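You operate a simulated robot arm through the tools that you are given. There is no shell and no other tool. Be economical: measure what you need, move in short steps, check, and stop when the job is done.

Carry out the task below with a simulated two-armed robot. There is one attempt and no reset: what you move stays moved.

JOB
Pick up the green vase with one hand, pass it to the other hand and put it on the third tier from the bottom of the wire shelf. Take the yellow topped rod and leave it on the bench left of the rod rest. Take the square blue jar and leave it on top of the grey tape roll. Open the grey drawer, fetch the purple spool and set it in the inside of the grey drawer, then shut the drawer. Fetch the black box and set it on the shelf of the stock table. The order is free. Set down upright: green vase, square blue jar, purple spool, black box.

The check looks at the end state, three seconds after you hand in, the way a careful person would. Anything else that was tipped, shoved, dropped, spilled or broken makes it a failure.

ROBOT AND FRAMES
Two 7-joint arms with four-finger grippers on one trunk, on a base that drives. Base frame: it is fixed to the floor where the robot stands at the start and does not move with it; the origin is under the middle of the robot, x ahead of it, y to its left, z up; the surface under the hand at the start is at about z = 862. Lengths are in mm, angles in degrees, forces in N, time in s.
The left shoulder is at the start at [40, 181, 1130], the right one opposite. With the tool pointing down near the work surface each hand reaches from about 320 to 840 mm from the robot's upright axis, wherever it stands, measured 20 degrees to its own side. Places, roughly: bench left of the rod rest (17x17 cm) [-1260, 300, 840]; black box (6x9x8 cm) [-3200, -3100, 900]; green vase (6x6x19 cm) [500, -100, 900]; grey drawer [-400, -2700, 700]; grey tape roll (7x7x5 cm) [-3100, -2300, 900]; inside of the grey drawer [-400, -2800, 700]; purple spool (6x6x7 cm) [-3100, -2900, 900]; shelf of the stock table [-3400, -800, 400]; square blue jar (6x6x8 cm) [-3500, -1800, 900]; third tier of the wire shelf [-1100, 1700, 1100]; yellow topped rod (3x3x33 cm) [-2900, 900, 1300]. Payload 3.67 kg a hand.
The TCP of each hand is the grasp point between the finger pads, 28 mm short of the fingertips. In the tool frame z runs along the fingers and y along their closing line. Largest opening 112 mm; the body of the gripper starts 73 mm behind the TCP.
Orientation is that of the tool frame in the base frame, as [roll, pitch, yaw] about the fixed x, y, z axes, in that order (R = Rz(yaw) Ry(pitch) Rx(roll)). With the fingers straight down and closing along the base's y, the tool's x points along the base's -x, its y along +y and its z along -z.

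CONTROLS
- The arms move only by the tool drive_tool. It takes "left_series", "right_series" or both (then of equal length, played together; a hand with none holds still); each is a list of rows, each an object of numbers (a shift or turn left out is 0, a gripper value left out holds the last): "jaw": the finger opening in mm, from 0 to 112; "dx", "dy", "dz": the shift along the base's x, y, z in units of 25 mm (1.0 is 25 mm); "wx", "wy", "wz": the turn, a rotation vector about the base's x, y, z in units of 4 degrees (1.0 is 4 degrees). In form: [{"jaw": .., "dx": .., "dy": .., "dz": .., "wx": .., "wy": .., "wz": ..}, ...]. A call has 1 to 12 rows; each row shifts and turns the commanded pose from where the row before left it. A call with a number of a shift or a turn outside -1 to 1 is refused whole. Rows are played at 5 a second. More than 50 mm and 8.6 degrees between two rows, or a gripper value outside its range, and nothing of the call is played. A pose out of reach is approached as far as the arm can. The call stops where the force on the tool passes 40 N (or 10 N more than at its start, if that is more) or the arm is blocked; 0.2 s more then pass. Each finger halts on what it meets, pressing with about 39 N; the grip force reading is that of the motor and also rises with nothing between the fingers. The clock runs only during rows and for 0.2 s after the last one: add rows that do not move to give the fingers time. The reply holds the time, the measured pose of the TCP, the force on the tool along the base axes, the opening and the grip force, in the units named above and with some noise, with the torque about the TCP (base axes, N m) and any sound that the robot's microphone picked up, and new pictures: "show" is both (left out), scene, wrist or none (wrist: the cameras of the hands that moved).
- Cameras (640 x 400 px; columns grow to the right, rows downward): "scene" is now at [101.7, -27.8, 1355.9]; the picture's right is [-0.31, -0.95, 0.00], its down [-0.57, 0.19, -0.80] and it looks along [0.76, -0.25, -0.60] (base axes); focal length 274 px, centre (320, 200). "left" rides on the left gripper at [60, 18, -104] in its tool frame; the picture's right is [-0.29, 0.96, 0.00], its down [-0.80, -0.24, -0.55] and it looks along [-0.53, -0.16, 0.83] (tool axes); focal length 234 px, centre (320, 200). "right" rides on the right gripper at [60, -18, -104] in its tool frame; the picture's right is [0.29, 0.96, 0.00], its down [-0.80, 0.24, -0.55] and it looks along [-0.53, 0.16, 0.83] (tool axes); focal length 234 px, centre (320, 200). There is no depth. A picture from a camera that has moved, and an enlarged one, comes with that camera's place and axes in the base frame and with its lens.
- slide_trunk(by): slides the trunk up (or, below 0, down) by that many mm; the arms and the scene camera ride with it, the base frame stays. It gives what a move gives, with no picture.
- drive_base(legs): drives the robot by 1 to 6 legs, each [ahead, left, turn to the left] in mm, mm and degrees, along the robot's own axes; the way and the turn of a leg run together, so that a leg with both is an arc; at most 1500 mm and 180 degrees a leg. The arms and the cameras ride along, it lands a little off, and it stops where it bumps. It gives what a move gives, and a new picture of the scene camera.
- aim_head(pan, tilt): turns the head with the scene camera to pan (to the left, within 86 degrees either way) and tilt (down, from -29 to 69), counted from straight ahead of the robot. It gives what a move gives, and a new picture of the scene camera.
- enlarge(camera, box): a new picture of the part [left, top, right, bottom] of that camera's present view, enlarged. It takes no simulated time.
- hand_in(): hands the job in; it is judged then, once.

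Go step by step. Nothing tells you exact positions but the pictures and the camera data: compare them with the known pose of the tool, close in by small moves and look again before you grip or let go. The budget is 196 turns and 260 pictures, counting those below and the enlarged ones. Unless the task says otherwise, let go and move clear before handing in.

The tools are called after "Call:" by a JSON object that holds its "method" and its "body". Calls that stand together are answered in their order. drive_tool: Moves the arms, as the interface text tells. Its arguments: {"type":"object","properties":{"left_series":{"type":"array","items":{"type":"object","properties":{"jaw":{"type":"number"},"dx":{"type":"number"},"dy":{"type":"number"},"dz":{"type":"number"},"wx":{"type":"number"},"wy":{"type":"number"},"wz":{"type":"number"}}}},"right_series":{"type":"array","items":{"type":"object","properties":{"jaw":{"type":"number"},"dx":{"type":"number"},"dy":{"type":"number"},"dz":{"type":"number"},"wx":{"type":"number"},"wy":{"type":"number"},"wz":{"type":"number"}}}},"show":{"type":"string","enum":["both","scene","wrist","none"]}},"required":[]} The other tools are called the same way: slide_trunk (by) slides the trunk up or down; drive_base (legs) drives the base; aim_head (pan, tilt) turns the head that bears the scene camera; enlarge (camera, box) takes an enlarged picture of a part of a camera's view; hand_in () hands the job in.

At the start:

```text
time: 0.0
left_eef_pos: [420.1, 89.0, 1112.8]
left_orientation: [-180.0, 0.0, -179.9]
left_contact_force: [0.1, -0.1, -0.6]
left_moment: [-0.02, 0.03, 0.02]
left_grip_width: 111.9
left_gripper_force: 0.1
right_eef_pos: [475.2, -338.3, 1177.7]
right_orientation: [180.0, -0.1, 180.0]
right_contact_force: [0.9, -0.2, -0.3]
right_moment: [0.0, 0.02, 0.03]
right_grip_width: 112.1
right_gripper_force: 0.1
trunk travel left (down, up): [-250.0, 264.0]
robot x, y, heading: [0.8, 1.7, -0.3]
head pan, tilt: [-18.0, 37.0]
```

scene: 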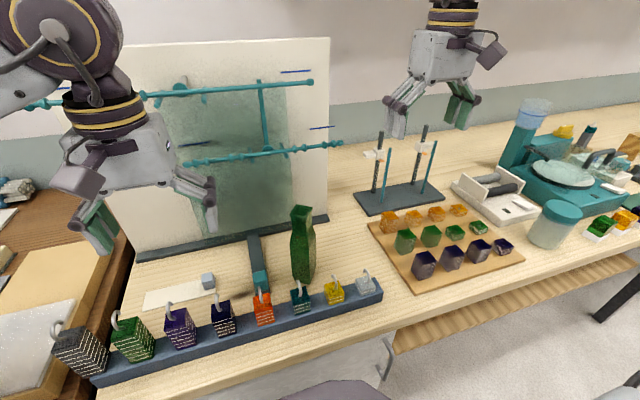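
right: 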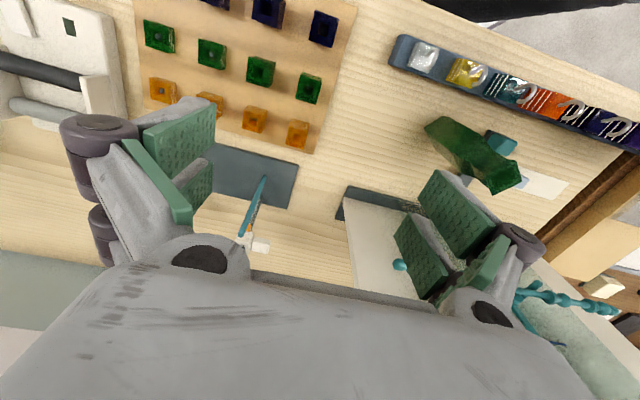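
left: 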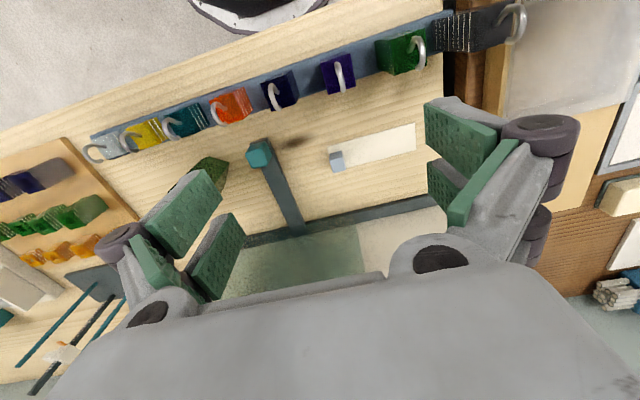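

I see the green vase on the bench at roughly (475,-110), behind a rail of labelled weights. I'll look closer before moving the right hand to it.

Call:
{"method": "enlarge", "body": {"camera": "scene", "box": [200, 160, 400, 340]}}

Call:
{"method": "enlarge", "body": {"camera": "right", "box": [380, 80, 600, 240]}}

```text
2.22 times, centred on (300, 250) of scene
camera zoom: at [101.7, -27.8, 1355.9], right [-0.31, -0.95, 0.0], down [-0.57, 0.19, -0.8], along [0.76, -0.25, -0.6], focal length 609 px, centre (364, 89)
```

zoom: 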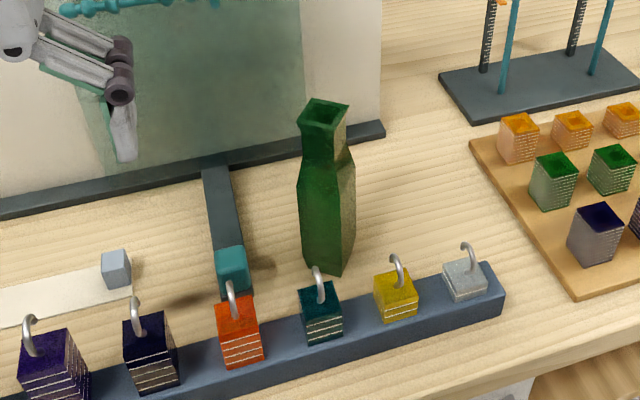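

```text
2.50 times, centred on (490, 160) of right
camera zoom: at [416.5, -358.4, 1282.0], right [-0.29, 0.96, 0.0], down [0.8, 0.24, 0.55], along [0.53, 0.16, -0.83], focal length 585 px, centre (-105, 300)
```

zoom: 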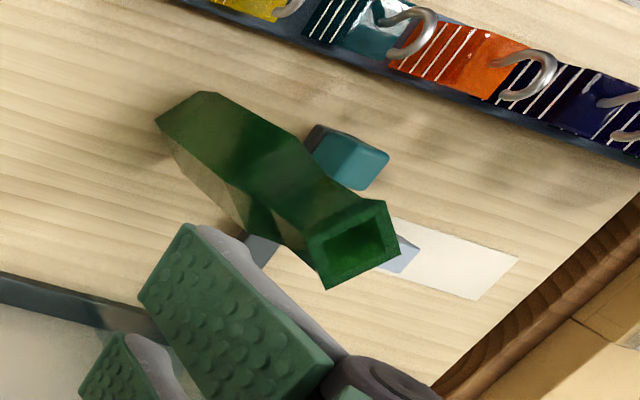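

The vase mouth is a ~33 mm square at about (476,-124), turned by about 45°. I'll bring the right hand over it, well above, turned +45°.

Call:
{"method": "drive_tool", "body": {"right_series": [{"dy": 0.8, "wz": 1}, {"dy": 0.8, "wz": 1}, {"dy": 0.8, "wz": 1}, {"dy": 0.8, "wz": 1}, {"dy": 0.8, "wz": 1}, {"dy": 0.8, "wz": 1}, {"dy": 0.8, "wz": 1}, {"dy": 0.8, "wz": 1}, {"dy": 0.8, "wz": 1}, {"dy": 0.7, "wz": 1}, {"dy": 0.5, "wz": 1}, {"wz": 0.25}], "left_series": [{"dy": 0.8}, {"dy": 0.8}, {"dy": 0.8}, {"dy": 0.8}, {"dy": 0.8}, {}, {}, {}, {}, {}, {}, {}]}}

```text
time: 2.6
left_eef_pos: [420.1, 187.3, 1113.0]
left_orientation: [-180.0, -0.1, -179.9]
left_contact_force: [-0.6, -0.3, 0.0]
left_moment: [0.04, -0.01, 0.01]
left_grip_width: 112.2
left_gripper_force: 0.0
right_eef_pos: [476.2, -128.6, 1177.3]
right_orientation: [179.9, -0.1, -135.0]
right_contact_force: [-0.4, -1.5, -0.1]
right_moment: [0.03, 0.01, -0.01]
right_grip_width: 111.9
right_gripper_force: 0.1
trunk travel left (down, up): [-250.0, 264.0]
robot x, y, heading: [-0.6, 1.8, -0.1]
head pan, tilt: [-18.0, 37.0]
camera scene: at [101.7, -28.2, 1355.9], right [-0.31, -0.95, 0.0], down [-0.57, 0.19, -0.8], along [0.76, -0.25, -0.6], focal length 274 px, centre (320, 200)
camera right: at [446.9, -185.5, 1281.7], right [-0.88, 0.47, 0.0], down [0.39, 0.73, 0.55], along [0.26, 0.49, -0.83], focal length 234 px, centre (320, 200)
camera left: at [360.2, 205.6, 1216.0], right [0.29, 0.96, 0.0], down [0.8, -0.24, 0.55], along [0.53, -0.16, -0.83], focal length 234 px, centre (320, 200)
```

scene: 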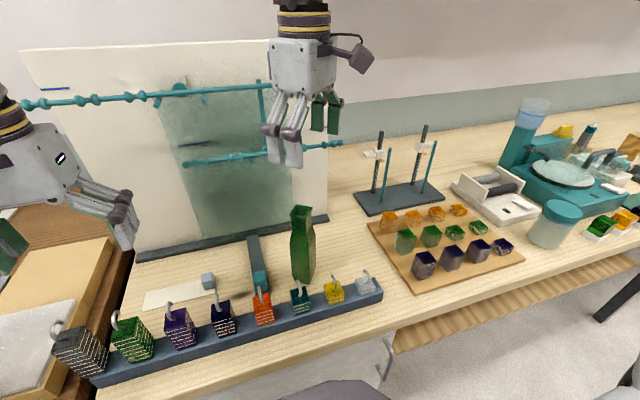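
right: 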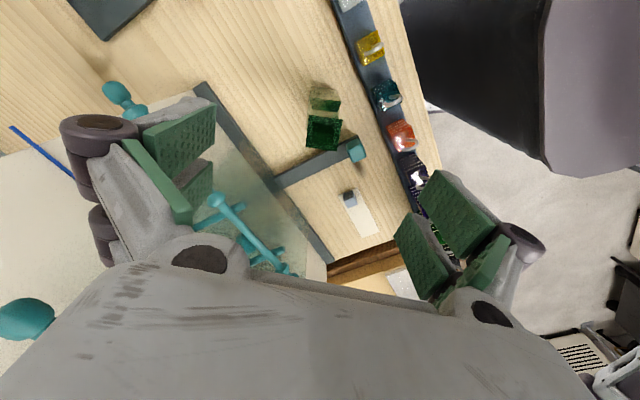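
left: 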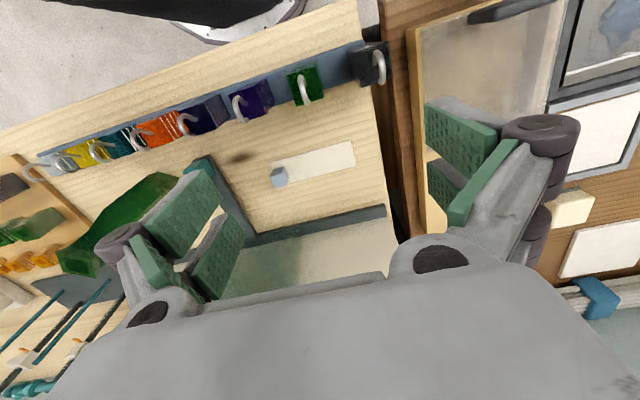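

Call:
{"method": "enlarge", "body": {"camera": "right", "box": [270, 60, 390, 180]}}

```text
3.33 times, centred on (330, 120) of right
camera zoom: at [446.9, -185.5, 1281.7], right [-0.88, 0.47, 0.0], down [0.39, 0.73, 0.55], along [0.26, 0.49, -0.83], focal length 781 px, centre (287, 467)
```

zoom: 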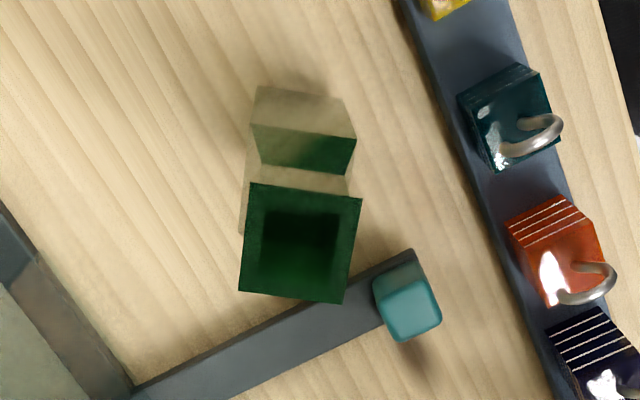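

The mouth centre is about (479,-118) with edges at 54°/144°. I'll align, then descend to the neck.

Call:
{"method": "drive_tool", "body": {"right_series": [{"dx": 0.1, "dy": 0.44, "wz": 1}, {"wz": 1, "jaw": 80}, {"wz": 0.25}, {"dz": -1}, {"dz": -1}, {"dz": -0.8}, {}]}}

```text
time: 4.2
left_eef_pos: [418.9, 189.0, 1113.0]
left_orientation: [179.9, -0.1, -179.9]
left_contact_force: [0.1, -0.3, 0.5]
left_moment: [0.01, 0.04, 0.0]
left_grip_width: 111.9
left_gripper_force: 0.1
right_eef_pos: [478.4, -118.1, 1106.3]
right_orientation: [-180.0, 0.0, -126.0]
right_contact_force: [-0.2, 1.5, -0.5]
right_moment: [0.01, 0.01, -0.04]
right_grip_width: 80.3
right_gripper_force: 0.0
trunk travel left (down, up): [-250.0, 264.0]
robot x, y, heading: [-3.7, 1.2, -0.0]
head pan, tilt: [-18.0, 37.0]
camera scene: at [101.6, -27.8, 1355.9], right [-0.31, -0.95, 0.0], down [-0.57, 0.19, -0.8], along [0.76, -0.25, -0.6], focal length 274 px, centre (320, 200)
camera right: at [458.4, -178.5, 1211.4], right [-0.94, 0.33, 0.0], down [0.27, 0.79, 0.55], along [0.18, 0.52, -0.83], focal length 234 px, centre (320, 200)
```

scene: 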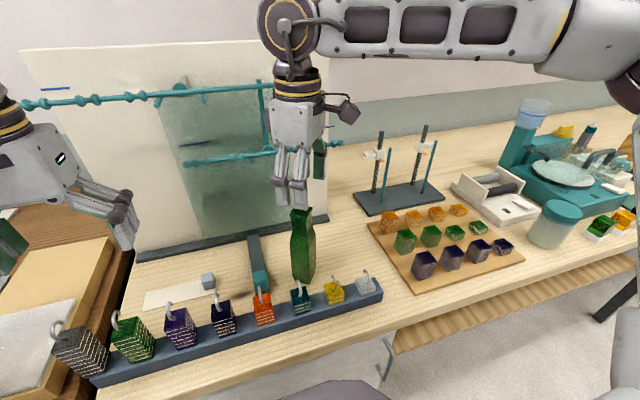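
right: 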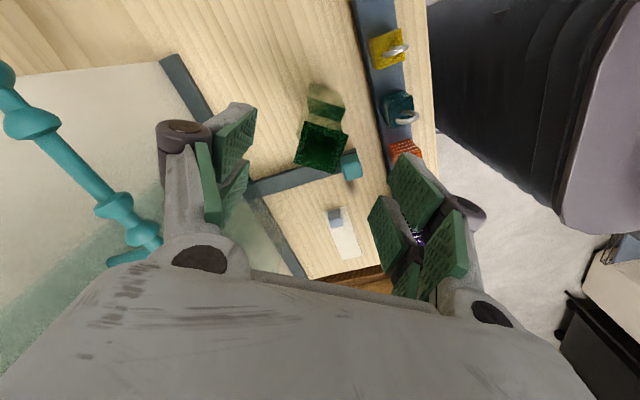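

Call:
{"method": "drive_tool", "body": {"right_series": [{"dy": -0.1, "dz": -1}, {"dz": -1}, {"dz": -1}, {}]}}

Call:
{"method": "enlarge", "body": {"camera": "scene", "box": [240, 130, 380, 300]}}

```text
time: 5.2
left_eef_pos: [420.4, 188.4, 1113.8]
left_orientation: [-179.9, 0.0, -180.0]
left_contact_force: [-0.5, -0.1, -0.6]
left_moment: [0.04, 0.0, -0.01]
left_grip_width: 112.0
left_gripper_force: 0.0
right_eef_pos: [479.5, -119.2, 1031.9]
right_orientation: [-180.0, 0.0, -125.9]
right_contact_force: [-0.4, -0.7, 0.6]
right_moment: [-0.01, 0.01, -0.05]
right_grip_width: 80.1
right_gripper_force: 0.1
trunk travel left (down, up): [-250.0, 264.0]
robot x, y, heading: [1.4, 0.9, -0.0]
head pan, tilt: [-18.0, 37.0]
camera scene: at [101.5, -27.8, 1355.9], right [-0.31, -0.95, 0.0], down [-0.57, 0.19, -0.8], along [0.76, -0.25, -0.6], focal length 274 px, centre (320, 200)
camera right: at [458.0, -180.9, 1136.5], right [-0.94, 0.33, 0.0], down [0.28, 0.79, 0.55], along [0.18, 0.52, -0.83], focal length 234 px, centre (320, 200)
```

scene: 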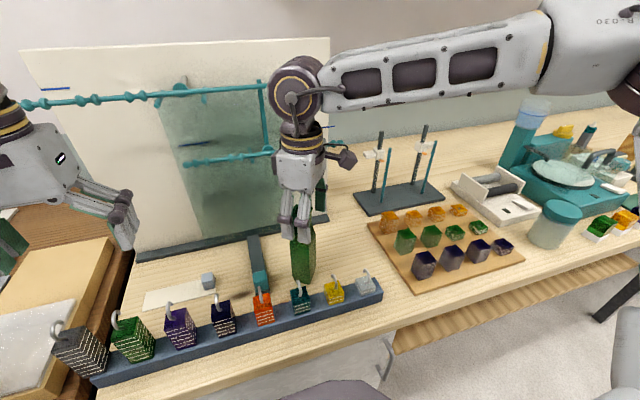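
right: 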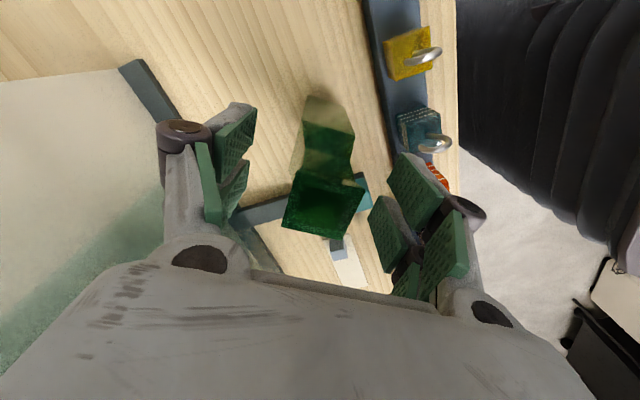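

```text
2.35 times, centred on (310, 215) of scene
camera zoom: at [101.5, -27.8, 1355.9], right [-0.31, -0.95, 0.0], down [-0.57, 0.19, -0.8], along [0.76, -0.25, -0.6], focal length 644 px, centre (344, 165)
```

zoom: 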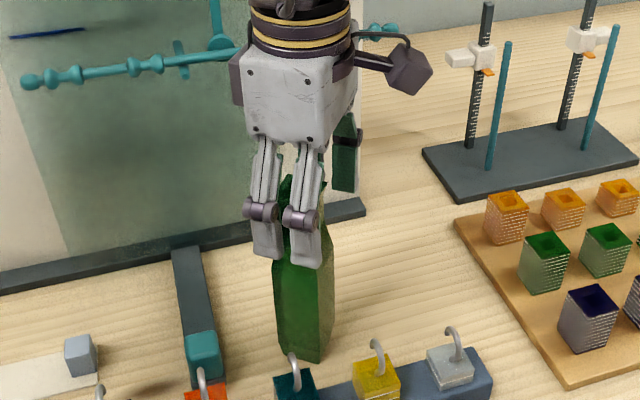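

Call:
{"method": "drive_tool", "body": {"right_series": [{"dy": 0.12, "dz": -0.24}, {"jaw": 60}, {"jaw": 45}, {"jaw": 35}, {"jaw": 25}, {"jaw": 20}, {}, {}]}}

Call:
{"method": "enlarge", "body": {"camera": "scene", "box": [240, 130, 380, 300]}}

```text
time: 7.0
left_eef_pos: [420.2, 188.6, 1114.1]
left_orientation: [180.0, -0.1, -179.9]
left_contact_force: [-0.9, -0.3, -0.5]
left_moment: [0.0, 0.0, 0.01]
left_grip_width: 112.1
left_gripper_force: 0.0
right_eef_pos: [478.8, -116.5, 1026.0]
right_orientation: [-180.0, 0.0, -126.0]
right_contact_force: [0.1, 0.1, 0.3]
right_moment: [0.14, -0.03, 0.02]
right_grip_width: 32.7
right_gripper_force: 38.9
trunk travel left (down, up): [-250.0, 264.0]
robot x, y, heading: [2.1, 1.6, -0.1]
head pan, tilt: [-18.0, 37.0]
camera scene: at [101.7, -27.6, 1355.9], right [-0.31, -0.95, 0.0], down [-0.57, 0.19, -0.8], along [0.76, -0.25, -0.6], focal length 274 px, centre (320, 200)
camera right: at [457.8, -177.6, 1130.8], right [-0.94, 0.33, 0.0], down [0.27, 0.79, 0.55], along [0.18, 0.52, -0.83], focal length 234 px, centre (320, 200)
```

scene: 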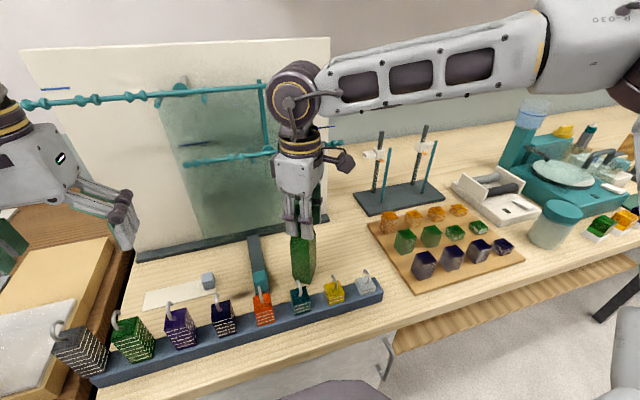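
right: 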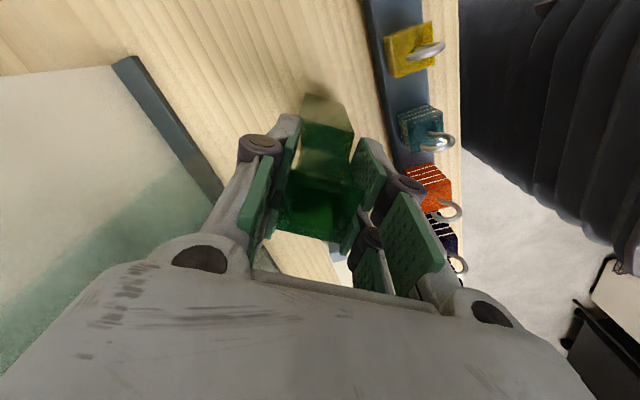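

```text
2.35 times, centred on (310, 215) of scene
camera zoom: at [101.7, -27.6, 1355.9], right [-0.31, -0.95, 0.0], down [-0.57, 0.19, -0.8], along [0.76, -0.25, -0.6], focal length 644 px, centre (344, 165)
```

zoom: 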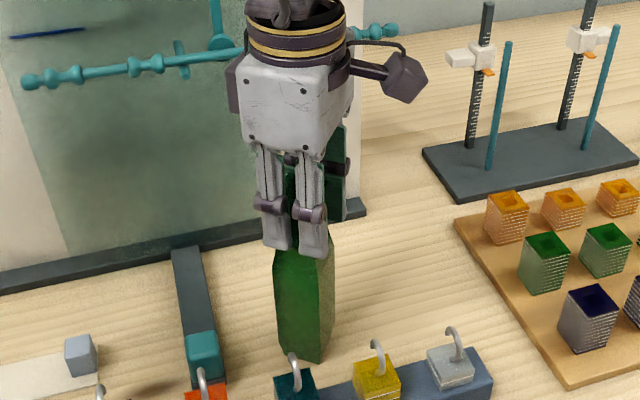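

The neck is gripped (32.7 mm). I'll lift the vase and draw it back toward the robot while the left hand turns its fingers horizontal.

Call:
{"method": "drive_tool", "body": {"right_series": [{"dz": 0.5}, {"dz": 1}, {"dz": 1}, {"dz": 1}, {"dz": 1}, {"dz": 1}, {"dz": 0.5}, {}, {}, {}, {}, {}], "left_series": [{"wy": -1}, {"wy": -1}, {"wy": -1}, {"wy": -1}, {"wy": -1}, {"wy": -1}, {"wy": -1}, {"wy": -1}, {"wy": -1}, {"wy": -1}, {"wy": -1}, {"wy": -1}]}}

```text
time: 9.6
left_eef_pos: [450.7, 178.4, 1131.5]
left_orientation: [-179.9, 47.8, -180.0]
left_contact_force: [-0.3, -0.3, -0.3]
left_moment: [0.04, -0.06, -0.01]
left_grip_width: 111.9
left_gripper_force: 0.1
left hand out of reach, approached as far as the arm can: row 10, 11, 12
right_eef_pos: [479.7, -116.8, 1175.5]
right_orientation: [180.0, 0.0, -126.0]
right_contact_force: [0.3, 0.3, -3.7]
right_moment: [-0.02, -0.02, -0.02]
right_grip_width: 32.7
right_gripper_force: 39.6
trunk travel left (down, up): [-250.0, 264.0]
robot x, y, heading: [-0.6, 1.3, 0.2]
head pan, tilt: [-18.0, 37.0]
camera scene: at [102.0, -27.8, 1355.9], right [-0.31, -0.95, 0.0], down [-0.57, 0.19, -0.8], along [0.76, -0.25, -0.6], focal length 274 px, centre (320, 200)
camera right: at [458.5, -177.7, 1280.5], right [-0.94, 0.33, 0.0], down [0.27, 0.79, 0.55], along [0.18, 0.52, -0.83], focal length 234 px, centre (320, 200)
camera left: at [332.7, 196.4, 1155.8], right [0.19, 0.96, 0.21], down [0.12, -0.24, 0.96], along [0.97, -0.16, -0.16], focal length 234 px, centre (320, 200)
```

scene: 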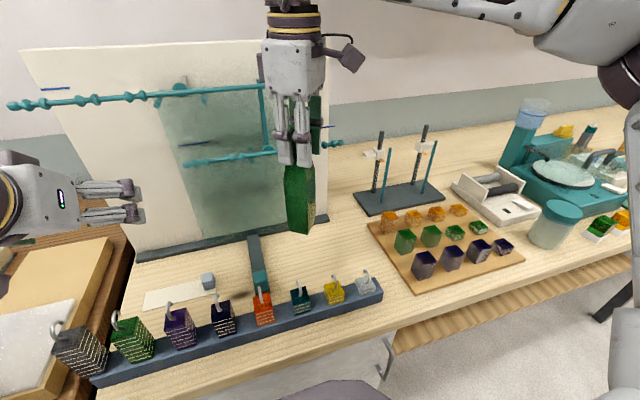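
right: 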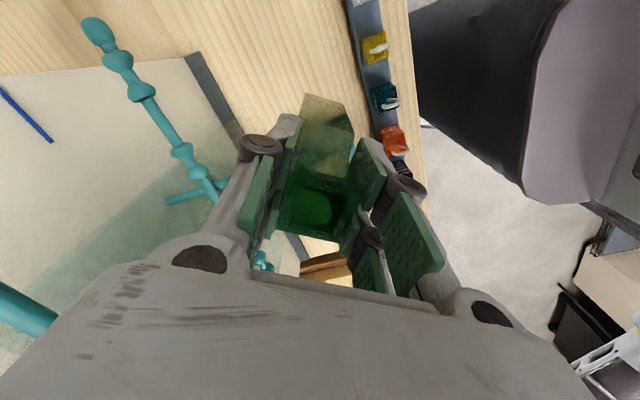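
left: 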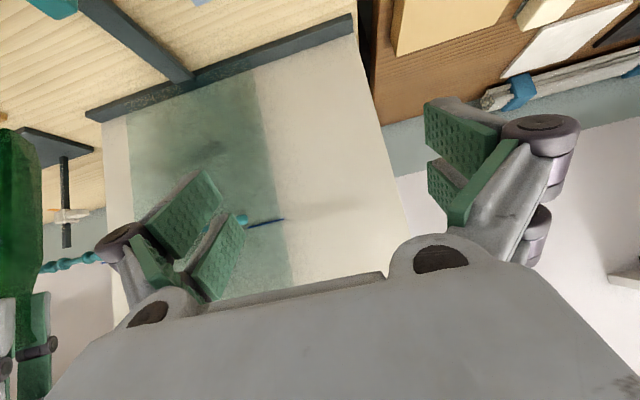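

The left arm needs more room ahead for a level hand, so I'll back the robot away from the bench with the vase held, and do the hand-over in free air.

Call:
{"method": "drive_base", "body": {"legs": [[-400, 0, 0]]}}

```text
time: 12.2
left_eef_pos: [47.3, 178.3, 1132.5]
left_orientation: [-180.0, 47.7, -179.9]
left_contact_force: [-0.8, -0.1, -0.7]
left_moment: [0.0, -0.03, 0.03]
left_grip_width: 111.7
left_gripper_force: 0.0
right_eef_pos: [75.9, -117.3, 1175.1]
right_orientation: [180.0, 0.0, -126.1]
right_contact_force: [0.0, 0.4, -3.4]
right_moment: [0.02, 0.02, -0.02]
right_grip_width: 32.7
right_gripper_force: 39.1
trunk travel left (down, up): [-250.0, 264.0]
robot x, y, heading: [-401.3, -2.3, -0.3]
head pan, tilt: [-18.0, 37.0]
camera scene: at [-301.3, -27.9, 1355.9], right [-0.31, -0.95, 0.0], down [-0.57, 0.19, -0.8], along [0.76, -0.25, -0.6], focal length 274 px, centre (320, 200)
```

scene: 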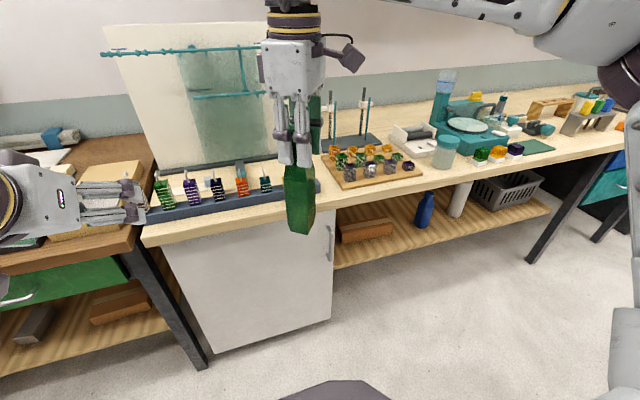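

Call:
{"method": "drive_tool", "body": {"right_series": [{"dx": 1, "dy": 0.5}, {"dx": 1, "dy": 0.5}, {"dx": 1, "dy": 0.5}, {"dx": 1, "dy": 0.5}, {"dx": 1, "dy": 0.5}, {"dx": 1, "dy": 0.5}, {"dx": 0.9, "dy": 0.8}, {}, {}, {}, {}, {}], "left_series": [{"dx": 1}, {"dx": 1, "wy": -1}, {"dx": 1, "wy": -1}, {"dx": 1, "wy": -1}, {"dz": -0.5, "wy": -1}, {"dz": -0.5, "wy": -1}, {"dz": -0.5, "wy": -1}, {"wy": -1}, {"wy": -1}, {"wy": -1}, {"wy": -1}, {"wy": -0.5}], "show": "scene"}}

```text
time: 14.8
left_eef_pos: [137.7, 130.5, 1093.6]
left_orientation: [-171.5, 77.9, -176.6]
left_contact_force: [-0.3, -0.1, 0.7]
left_moment: [0.02, -0.02, -0.03]
left_grip_width: 111.6
left_gripper_force: 0.1
left hand out of reach, approached as far as the arm can: row 9, 10, 11, 12
right_eef_pos: [129.5, -104.1, 1164.2]
right_orientation: [-180.0, 0.0, -126.1]
right_contact_force: [0.1, 0.5, -4.3]
right_moment: [-0.03, 0.0, 0.01]
right_grip_width: 32.7
right_gripper_force: 39.2
right hand out of reach, approached as far as the arm can: row 2, 3, 4, 5, 6, 7
trunk travel left (down, up): [-250.0, 264.0]
robot x, y, heading: [-400.3, -0.7, -0.3]
head pan, tilt: [-18.0, 37.0]
camera scene: at [-301.1, -27.1, 1355.9], right [-0.31, -0.95, 0.0], down [-0.57, 0.19, -0.8], along [0.76, -0.25, -0.6], focal length 274 px, centre (320, 200)
```

scene: 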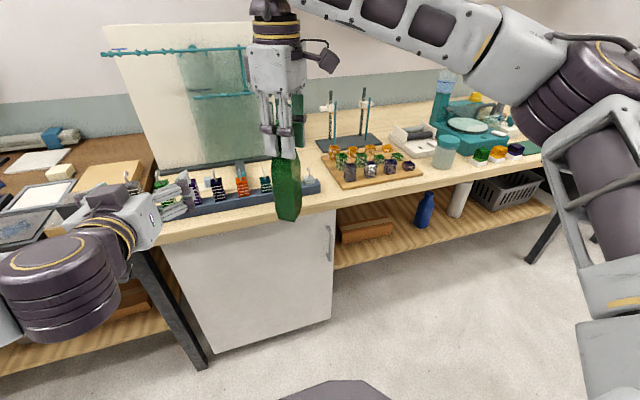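

Both arms are at their limits this high, so I'll back off a bit more, then do the hand-over lower and further out.

Call:
{"method": "drive_base", "body": {"legs": [[-200, 0, 0]]}}

Call:
{"method": "drive_tool", "body": {"right_series": [{"dz": -1}, {"dz": -1}, {"dz": -1}, {"dz": -1}, {"dz": -1}, {"dz": -1, "dx": 0.5, "dy": 0.5}, {"dx": 0.5, "dy": 0.5}, {"dx": 0.5, "dy": 0.5}, {}], "left_series": [{"dy": 1, "dz": -1}, {"dy": 1, "dz": -1}, {"dz": -1, "dx": 0.5}, {"dz": -1, "dx": 0.5}, {"dz": -1, "dx": 0.5}, {"dz": -1, "dx": 0.5}, {}, {}, {}]}}

```text
time: 16.1
left_eef_pos: [17.7, 129.9, 1096.6]
left_orientation: [-171.5, 78.2, -176.8]
left_contact_force: [-0.2, -0.3, 0.4]
left_moment: [-0.01, 0.01, 0.04]
left_grip_width: 112.0
left_gripper_force: 0.1
right_eef_pos: [8.0, -104.0, 1169.4]
right_orientation: [-179.8, 0.2, -125.9]
right_contact_force: [-1.0, 0.4, -3.7]
right_moment: [0.02, -0.04, 0.0]
right_grip_width: 32.7
right_gripper_force: 39.2
trunk travel left (down, up): [-250.0, 264.0]
robot x, y, heading: [-519.6, 0.1, -0.2]
head pan, tilt: [-18.0, 37.0]
stopped in leg 1: the robot was blocked; the commanded pose is now the measured one
camera scene: at [-420.8, -27.8, 1356.3], right [-0.31, -0.95, 0.0], down [-0.57, 0.19, -0.8], along [0.76, -0.25, -0.6], focal length 274 px, centre (320, 200)
```

scene: 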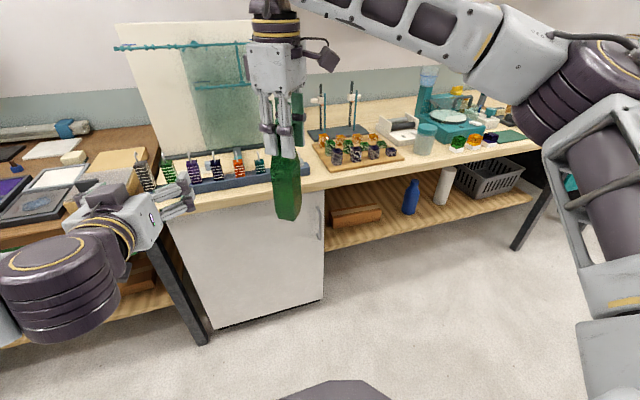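

```text
time: 18.1
left_eef_pos: [60.9, 97.6, 1012.3]
left_orientation: [-172.1, 77.7, -177.0]
left_contact_force: [-0.5, 0.4, 0.5]
left_moment: [0.01, 0.03, 0.01]
left_grip_width: 111.8
left_gripper_force: 0.1
left hand out of reach, approached as far as the arm can: row 1, 2, 3, 4, 5, 6
right_eef_pos: [30.1, -85.9, 1016.5]
right_orientation: [-179.9, 0.2, -126.0]
right_contact_force: [0.0, 0.6, -3.3]
right_moment: [0.0, -0.02, 0.02]
right_grip_width: 32.6
right_gripper_force: 39.1
right hand out of reach, approached as far as the arm can: row 7, 8
trunk travel left (down, up): [-250.0, 264.0]
robot x, y, heading: [-516.1, 2.6, 0.0]
head pan, tilt: [-18.0, 37.0]
camera scene: at [-415.0, -27.8, 1355.9], right [-0.31, -0.95, 0.0], down [-0.57, 0.19, -0.8], along [0.76, -0.25, -0.6], focal length 274 px, centre (320, 200)
camera right: at [9.7, -147.3, 1121.3], right [-0.94, 0.33, 0.0], down [0.27, 0.78, 0.56], along [0.19, 0.53, -0.83], focal length 234 px, centre (320, 200)
camera left: at [-51.1, 123.4, 975.0], right [0.14, 0.96, 0.25], down [-0.39, -0.18, 0.9], along [0.91, -0.22, 0.35], focal length 234 px, centre (320, 200)
```

scene: 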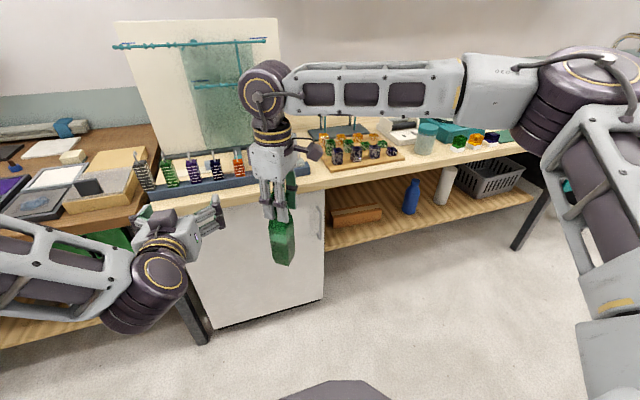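
right: 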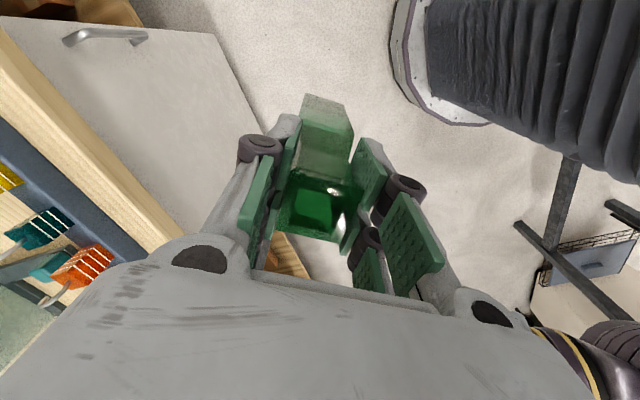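
left: 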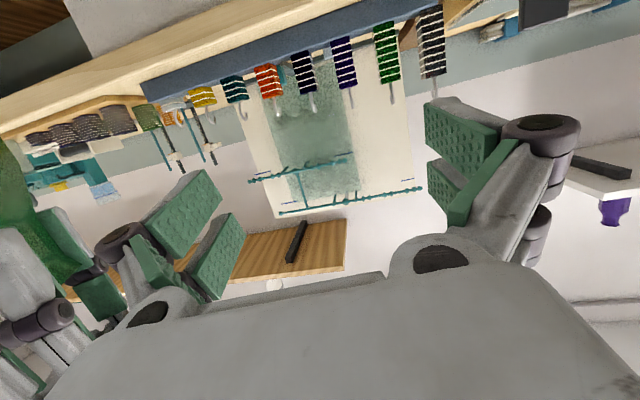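

The right arm's 54° twist and the left's straight-ahead pointing cost reach. I'll untwist the right hand by 36° and turn the left to point inward to the right instead.

Call:
{"method": "drive_tool", "body": {"right_series": [{"wz": -1}, {"wz": -1}, {"wz": -1}, {"wz": -1}, {"wz": -1}, {"wz": -1}, {"wz": -1}, {"wz": -1}, {"wz": -1}, {}, {}, {}], "left_series": [{"wy": 1, "dy": 0.5}, {"wy": 1, "dy": 0.5}, {"wy": 1, "dy": 0.5}, {"wy": 1, "dy": 0.5}, {"wy": 1}, {"wy": 1}, {"wy": 1}, {"wy": 1}, {}, {"wz": -1}, {"wz": -1}, {"wz": -1}], "show": "none"}}

Call:
{"method": "drive_tool", "body": {"left_series": [{"wz": -1}, {"wz": -1}, {"wz": -1}, {"wz": -1}, {"wz": -1}, {"wz": -1}, {"wz": -1}, {"wz": -1}, {"wz": -1}, {"wz": -1}, {"wz": -1}, {"wz": -1}], "show": "scene"}}

```text
time: 20.7
left_eef_pos: [61.9, 147.4, 1013.1]
left_orientation: [-173.8, 46.0, 168.9]
left_contact_force: [0.3, -0.8, 0.3]
left_moment: [-0.02, 0.02, -0.01]
left_grip_width: 112.0
left_gripper_force: 0.0
right_eef_pos: [30.2, -87.4, 1017.2]
right_orientation: [-179.9, 0.2, -162.1]
right_contact_force: [0.1, 0.3, -3.1]
right_moment: [0.0, 0.01, 0.01]
right_grip_width: 32.5
right_gripper_force: 39.0
trunk travel left (down, up): [-250.0, 264.0]
robot x, y, heading: [-514.0, -1.4, -0.2]
head pan, tilt: [-18.0, 37.0]
```

```text
time: 23.3
left_eef_pos: [52.1, 122.4, 1012.0]
left_orientation: [-173.7, 45.8, 135.9]
left_contact_force: [0.4, 0.4, 0.7]
left_moment: [0.02, 0.0, -0.02]
left_grip_width: 111.9
left_gripper_force: 0.0
left hand out of reach, approached as far as the arm can: row 8, 9, 10, 11, 12
right_eef_pos: [28.2, -86.5, 1016.1]
right_orientation: [-180.0, 0.3, -162.0]
right_contact_force: [0.5, -0.6, -3.6]
right_moment: [0.05, 0.0, -0.04]
right_grip_width: 32.9
right_gripper_force: 38.8
trunk travel left (down, up): [-250.0, 264.0]
robot x, y, heading: [-515.4, 3.3, -0.3]
head pan, tilt: [-18.0, 37.0]
camera scene: at [-415.2, -27.8, 1355.9], right [-0.31, -0.95, 0.0], down [-0.57, 0.19, -0.8], along [0.76, -0.25, -0.6], focal length 274 px, centre (320, 200)
```

scene: 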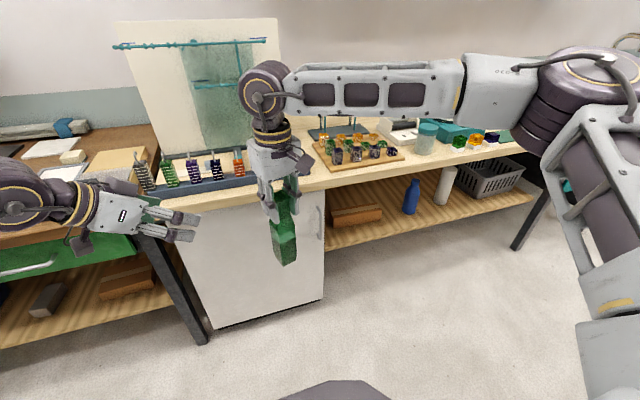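

I should know the wire shelf's layout before settling the hand-over pose, so I'll turn the head left toward it.

Call:
{"method": "aim_head", "body": {"pan": 86, "tilt": 15}}

Call:
{"method": "enlarge", "body": {"camera": "scene", "box": [120, 0, 440, 200]}}

```text
time: 25.1
left_eef_pos: [52.5, 121.8, 1011.6]
left_orientation: [-173.7, 45.8, 135.8]
left_contact_force: [-0.3, 0.3, 0.9]
left_moment: [-0.04, -0.01, -0.01]
left_grip_width: 112.3
left_gripper_force: 0.2
right_eef_pos: [29.0, -87.0, 1016.4]
right_orientation: [-180.0, 0.2, -162.0]
right_contact_force: [0.6, -0.7, -3.3]
right_moment: [0.0, 0.05, -0.01]
right_grip_width: 32.8
right_gripper_force: 39.3
trunk travel left (down, up): [-250.0, 264.0]
robot x, y, heading: [-517.0, 3.0, -0.0]
head pan, tilt: [85.9, 15.0]
camera scene: at [-491.1, 92.2, 1391.0], right [1.0, -0.07, 0.0], down [-0.02, -0.26, -0.97], along [0.07, 0.96, -0.26], focal length 274 px, centre (320, 200)
```

scene: 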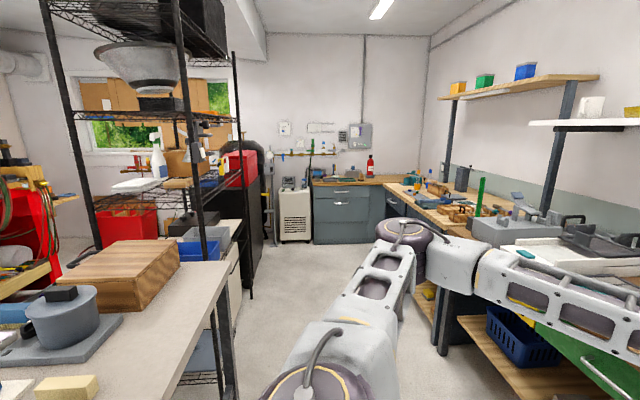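

```text
2.00 times, centred on (280, 100) of scene
camera zoom: at [-491.1, 92.2, 1391.0], right [1.0, -0.07, 0.0], down [-0.02, -0.26, -0.97], along [0.07, 0.96, -0.26], focal length 548 px, centre (400, 400)
```

zoom: 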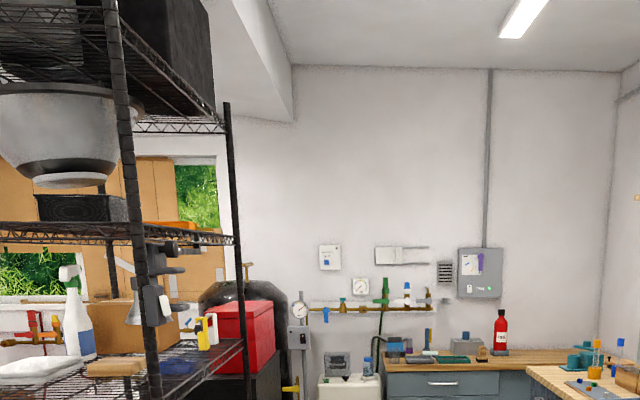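

The shelf's tiers 3 and 4 (z≈1100 and ≈1430) leave a ~330 mm gap, open to the aisle at x≈-920; so a slanted left hand will do. Next the left goes to a pre-grasp pose slanting at the vase, and the right turns the vase's faces to match.

Call:
{"method": "aim_head", "body": {"pan": -5, "tilt": 45}}

Call:
{"method": "drive_tool", "body": {"right_series": [{"wz": 1}, {"wz": 1}, {"wz": 1}, {"wz": 1}, {"wz": 1}, {"wz": 1}, {}], "left_series": [{"dx": -0.8, "dy": -0.6, "wx": -0.19, "wy": -0.46, "wz": 0.05}, {"dx": -0.8, "dy": -0.8, "wx": -0.19, "wy": -0.46, "wz": 0.05}, {"dx": -0.8, "dy": -0.9, "wx": -0.19, "wy": -0.46, "wz": 0.05}, {"dx": -0.8, "dy": -0.9, "wx": -0.19, "wy": -0.46, "wz": 0.05}, {"dx": -0.6, "dy": -0.9, "dz": -0.3, "wx": -0.19, "wy": -0.46, "wz": 0.05}, {"dy": -0.9}, {}]}}

```text
time: 26.8
left_eef_pos: [52.9, 121.7, 1009.7]
left_orientation: [-173.6, 45.9, 135.9]
left_contact_force: [0.1, -0.2, 1.0]
left_moment: [0.01, -0.03, -0.02]
left_grip_width: 112.0
left_gripper_force: 0.0
right_eef_pos: [29.1, -86.3, 1015.9]
right_orientation: [179.9, 0.2, -162.0]
right_contact_force: [0.0, -0.2, -4.0]
right_moment: [-0.01, 0.02, 0.02]
right_grip_width: 32.4
right_gripper_force: 39.0
trunk travel left (down, up): [-250.0, 264.0]
robot x, y, heading: [-519.7, 0.1, 0.0]
head pan, tilt: [-5.0, 45.0]
camera scene: at [-416.8, -7.9, 1344.1], right [-0.09, -1.0, 0.0], down [-0.7, 0.06, -0.71], along [0.7, -0.06, -0.71], focal length 274 px, centre (320, 200)
```

scene: 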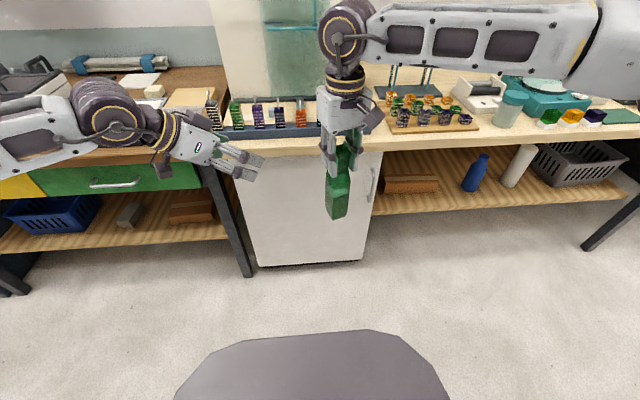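

```text
time: 28.4
left_eef_pos: [-42.3, -1.9, 1004.5]
left_orientation: [180.0, 55.0, 132.0]
left_contact_force: [-0.6, 0.0, 0.1]
left_moment: [0.03, 0.0, 0.02]
left_grip_width: 111.8
left_gripper_force: 0.0
right_eef_pos: [29.9, -86.0, 1016.7]
right_orientation: [-179.9, 0.2, -138.0]
right_contact_force: [0.0, 0.4, -2.4]
right_moment: [-0.02, 0.05, -0.02]
right_grip_width: 32.7
right_gripper_force: 39.1
trunk travel left (down, up): [-250.0, 264.0]
robot x, y, heading: [-516.0, 3.0, -0.1]
head pan, tilt: [-5.0, 45.0]
camera scene: at [-417.3, -7.4, 1344.2], right [-0.09, -1.0, 0.0], down [-0.7, 0.06, -0.71], along [0.7, -0.06, -0.71], focal length 274 px, centre (320, 200)
camera right: at [-2.9, -141.2, 1121.0], right [-0.86, 0.52, 0.0], down [0.43, 0.71, 0.56], along [0.29, 0.48, -0.83], focal length 234 px, centre (320, 200)
camera left: at [-109.8, 97.9, 1013.7], right [0.82, 0.52, 0.24], down [-0.18, -0.16, 0.97], along [0.54, -0.84, -0.04], focal length 234 px, centre (320, 200)
```

scene: 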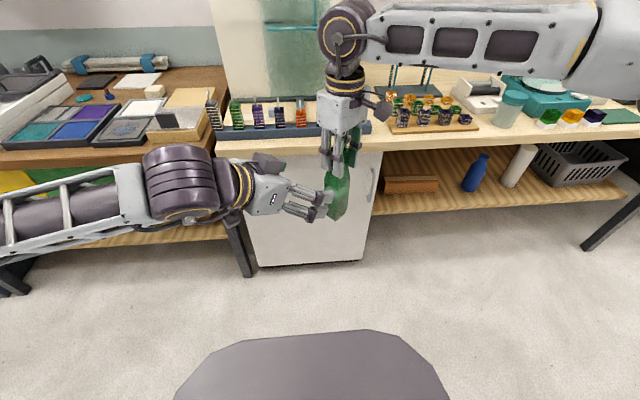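
right: 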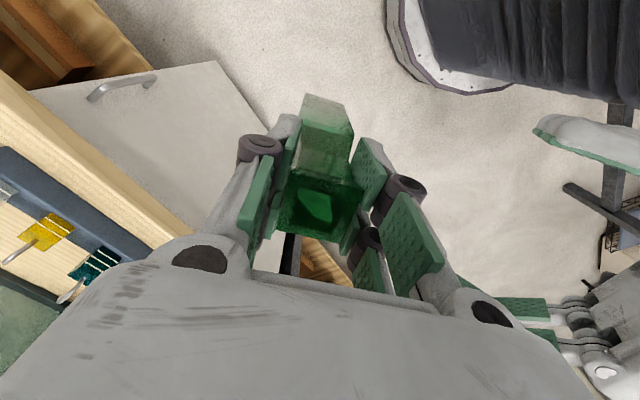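
left: 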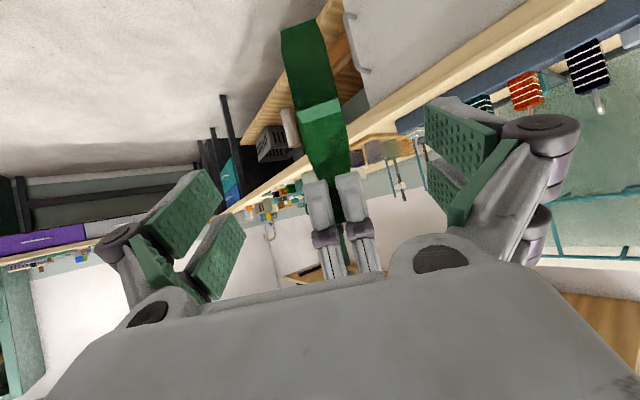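

Call:
{"method": "drive_tool", "body": {"left_series": [{"wx": -0.75, "wy": -0.67, "dz": -1}, {"wx": -0.75, "wy": -0.67, "dz": -1}, {"dz": -1}, {"dx": 0.69, "dy": -0.8}, {"dx": 0.69, "dy": -0.8}, {"dx": 0.4, "dy": -0.46}, {}]}}

```text
time: 30.0
left_eef_pos: [2.3, -53.4, 928.8]
left_orientation: [-179.8, 63.0, 132.1]
left_contact_force: [-0.3, -0.2, 0.2]
left_moment: [-0.02, 0.03, 0.02]
left_grip_width: 112.0
left_gripper_force: 0.1
right_eef_pos: [29.5, -86.2, 1015.6]
right_orientation: [-179.9, 0.2, -138.0]
right_contact_force: [-0.5, -0.3, -4.0]
right_moment: [-0.01, 0.0, 0.02]
right_grip_width: 32.9
right_gripper_force: 39.3
trunk travel left (down, up): [-250.0, 264.0]
robot x, y, heading: [-518.9, -1.5, 0.2]
head pan, tilt: [-5.0, 45.0]
camera scene: at [-417.0, -7.9, 1344.1], right [-0.09, -1.0, 0.0], down [-0.7, 0.06, -0.71], along [0.7, -0.06, -0.71], focal length 274 px, centre (320, 200)
camera left: at [-65.1, 46.3, 921.3], right [0.8, 0.54, 0.26], down [-0.27, -0.06, 0.96], along [0.54, -0.84, 0.09], focal length 234 px, centre (320, 200)
```

scene: 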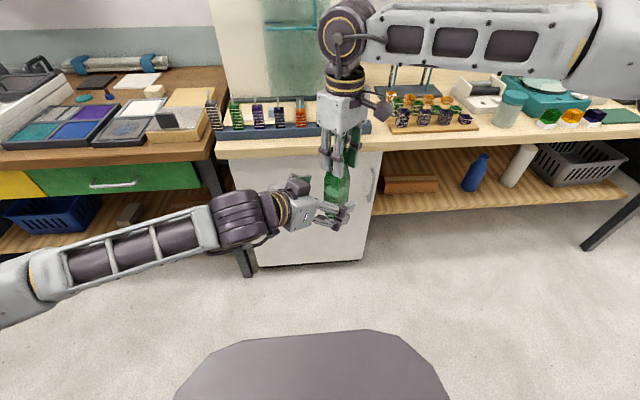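
left: 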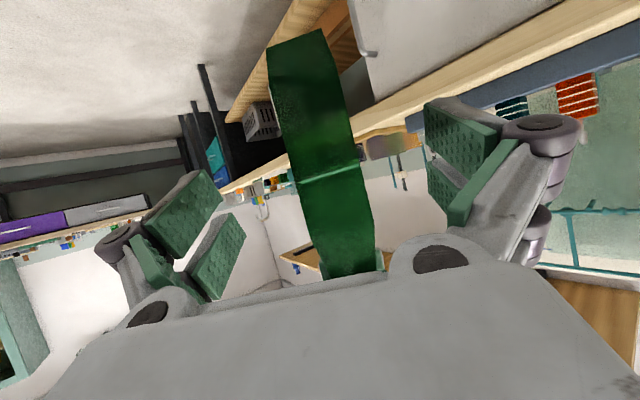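

Call:
{"method": "drive_tool", "body": {"left_series": [{"dx": 0.43, "dy": -0.48}, {"dx": 0.43, "dy": -0.48}, {}]}}

```text
time: 30.8
left_eef_pos: [23.4, -79.0, 928.2]
left_orientation: [-179.9, 63.0, 132.2]
left_contact_force: [-0.2, -0.1, 0.2]
left_moment: [0.0, 0.0, -0.02]
left_grip_width: 112.3
left_gripper_force: 0.0
right_eef_pos: [29.5, -86.5, 1017.0]
right_orientation: [179.9, 0.2, -138.0]
right_contact_force: [0.5, 0.4, -2.9]
right_moment: [0.0, -0.01, 0.03]
right_grip_width: 32.6
right_gripper_force: 39.1
trunk travel left (down, up): [-250.0, 264.0]
robot x, y, heading: [-516.0, 1.5, 0.1]
head pan, tilt: [-5.0, 45.0]
camera scene: at [-417.0, -7.8, 1344.2], right [-0.09, -1.0, 0.0], down [-0.7, 0.06, -0.71], along [0.7, -0.06, -0.71], focal length 274 px, centre (320, 200)
camera left: at [-43.1, 22.3, 921.2], right [0.8, 0.54, 0.26], down [-0.27, -0.06, 0.96], along [0.54, -0.84, 0.09], focal length 234 px, centre (320, 200)
```

scene: 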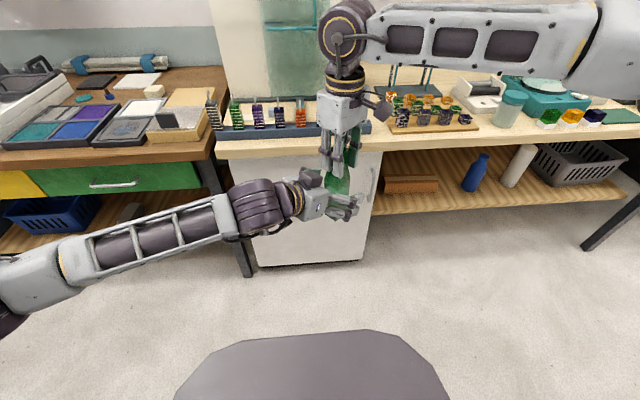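
left: 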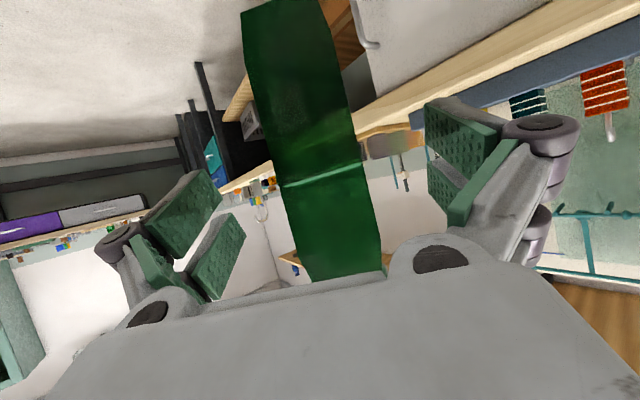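

Call:
{"method": "drive_tool", "body": {"left_series": [{"jaw": 85}, {"jaw": 72}, {"jaw": 64}, {"jaw": 58}, {"jaw": 52}, {"jaw": 46}, {"jaw": 40}, {}, {}]}}

```text
time: 32.8
left_eef_pos: [25.1, -78.5, 928.6]
left_orientation: [179.9, 63.0, 132.2]
left_contact_force: [4.7, 6.1, -0.7]
left_moment: [0.22, -0.05, 0.13]
left_grip_width: 44.1
left_gripper_force: 3.5
right_eef_pos: [29.6, -86.2, 1016.1]
right_orientation: [-180.0, 0.1, -138.0]
right_contact_force: [-5.8, -5.8, -3.0]
right_moment: [-0.76, 0.53, -0.05]
right_grip_width: 32.7
right_gripper_force: 38.9
trunk travel left (down, up): [-250.0, 264.0]
robot x, y, heading: [-520.5, 2.1, -0.2]
head pan, tilt: [-5.0, 45.0]
camera scene: at [-416.8, -8.1, 1344.1], right [-0.09, -1.0, 0.0], down [-0.7, 0.06, -0.71], along [0.7, -0.06, -0.71], focal length 274 px, centre (320, 200)
camera left: at [-42.6, 22.6, 921.2], right [0.8, 0.55, 0.26], down [-0.27, -0.06, 0.96], along [0.54, -0.84, 0.09], focal length 234 px, centre (320, 200)
```

scene: 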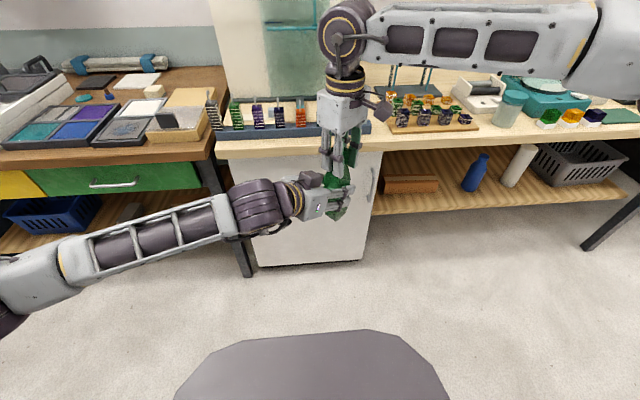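
left: 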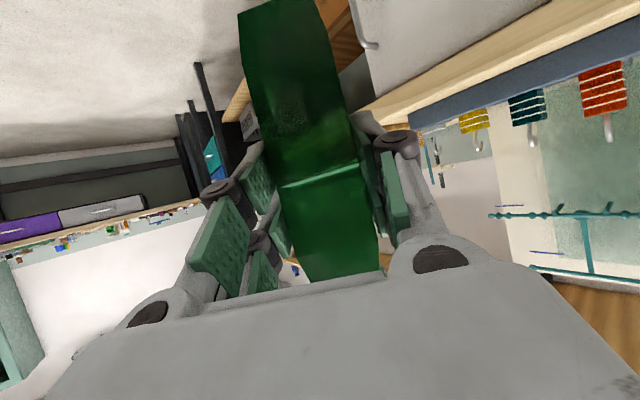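

Call:
{"method": "drive_tool", "body": {"left_series": [{"dx": 0.1, "dy": 0.09}, {"dx": 0.08, "dy": 0.07, "jaw": 36}, {"jaw": 30}, {"jaw": 22}, {}], "show": "wrist"}}

```text
time: 34.0
left_eef_pos: [27.7, -74.6, 929.1]
left_orientation: [-179.8, 63.1, 132.1]
left_contact_force: [-10.1, -5.8, 0.9]
left_moment: [0.49, -0.81, -0.46]
left_grip_width: 40.6
left_gripper_force: 39.0
right_eef_pos: [30.4, -86.3, 1016.4]
right_orientation: [180.0, 0.4, -138.0]
right_contact_force: [11.0, 6.2, -5.3]
right_moment: [0.0, -0.09, 0.31]
right_grip_width: 32.8
right_gripper_force: 38.7
trunk travel left (down, up): [-250.0, 264.0]
robot x, y, heading: [-519.3, 0.5, -0.0]
head pan, tilt: [-5.0, 45.0]
camera left: at [-39.7, 25.2, 921.6], right [0.8, 0.54, 0.26], down [-0.27, -0.06, 0.96], along [0.54, -0.84, 0.1], focal length 234 px, centre (320, 200)
```

left: 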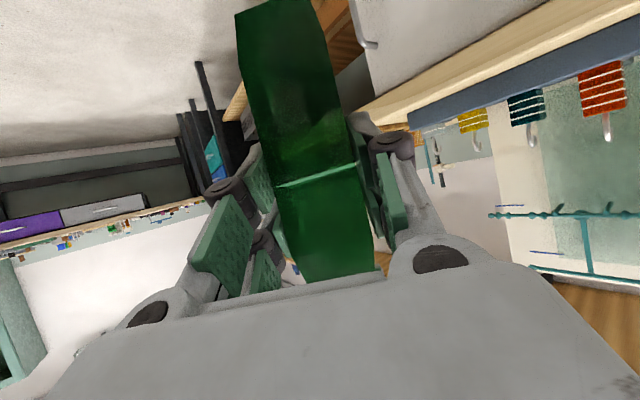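

Call:
{"method": "drive_tool", "body": {"left_series": [{"dx": -0.07, "dy": -0.05}, {}], "show": "none"}}

```text
time: 34.6
left_eef_pos: [26.1, -77.6, 929.8]
left_orientation: [-179.7, 63.0, 132.2]
left_contact_force: [-5.7, -7.5, 0.8]
left_moment: [0.0, 0.1, -0.44]
left_grip_width: 40.7
left_gripper_force: 39.1
right_eef_pos: [28.9, -85.6, 1016.2]
right_orientation: [180.0, 0.2, -138.0]
right_contact_force: [6.0, 7.5, -4.8]
right_moment: [0.66, -0.61, 0.36]
right_grip_width: 32.7
right_gripper_force: 38.7
trunk travel left (down, up): [-250.0, 264.0]
robot x, y, heading: [-516.6, -3.1, 0.0]
head pan, tilt: [-5.0, 45.0]
```

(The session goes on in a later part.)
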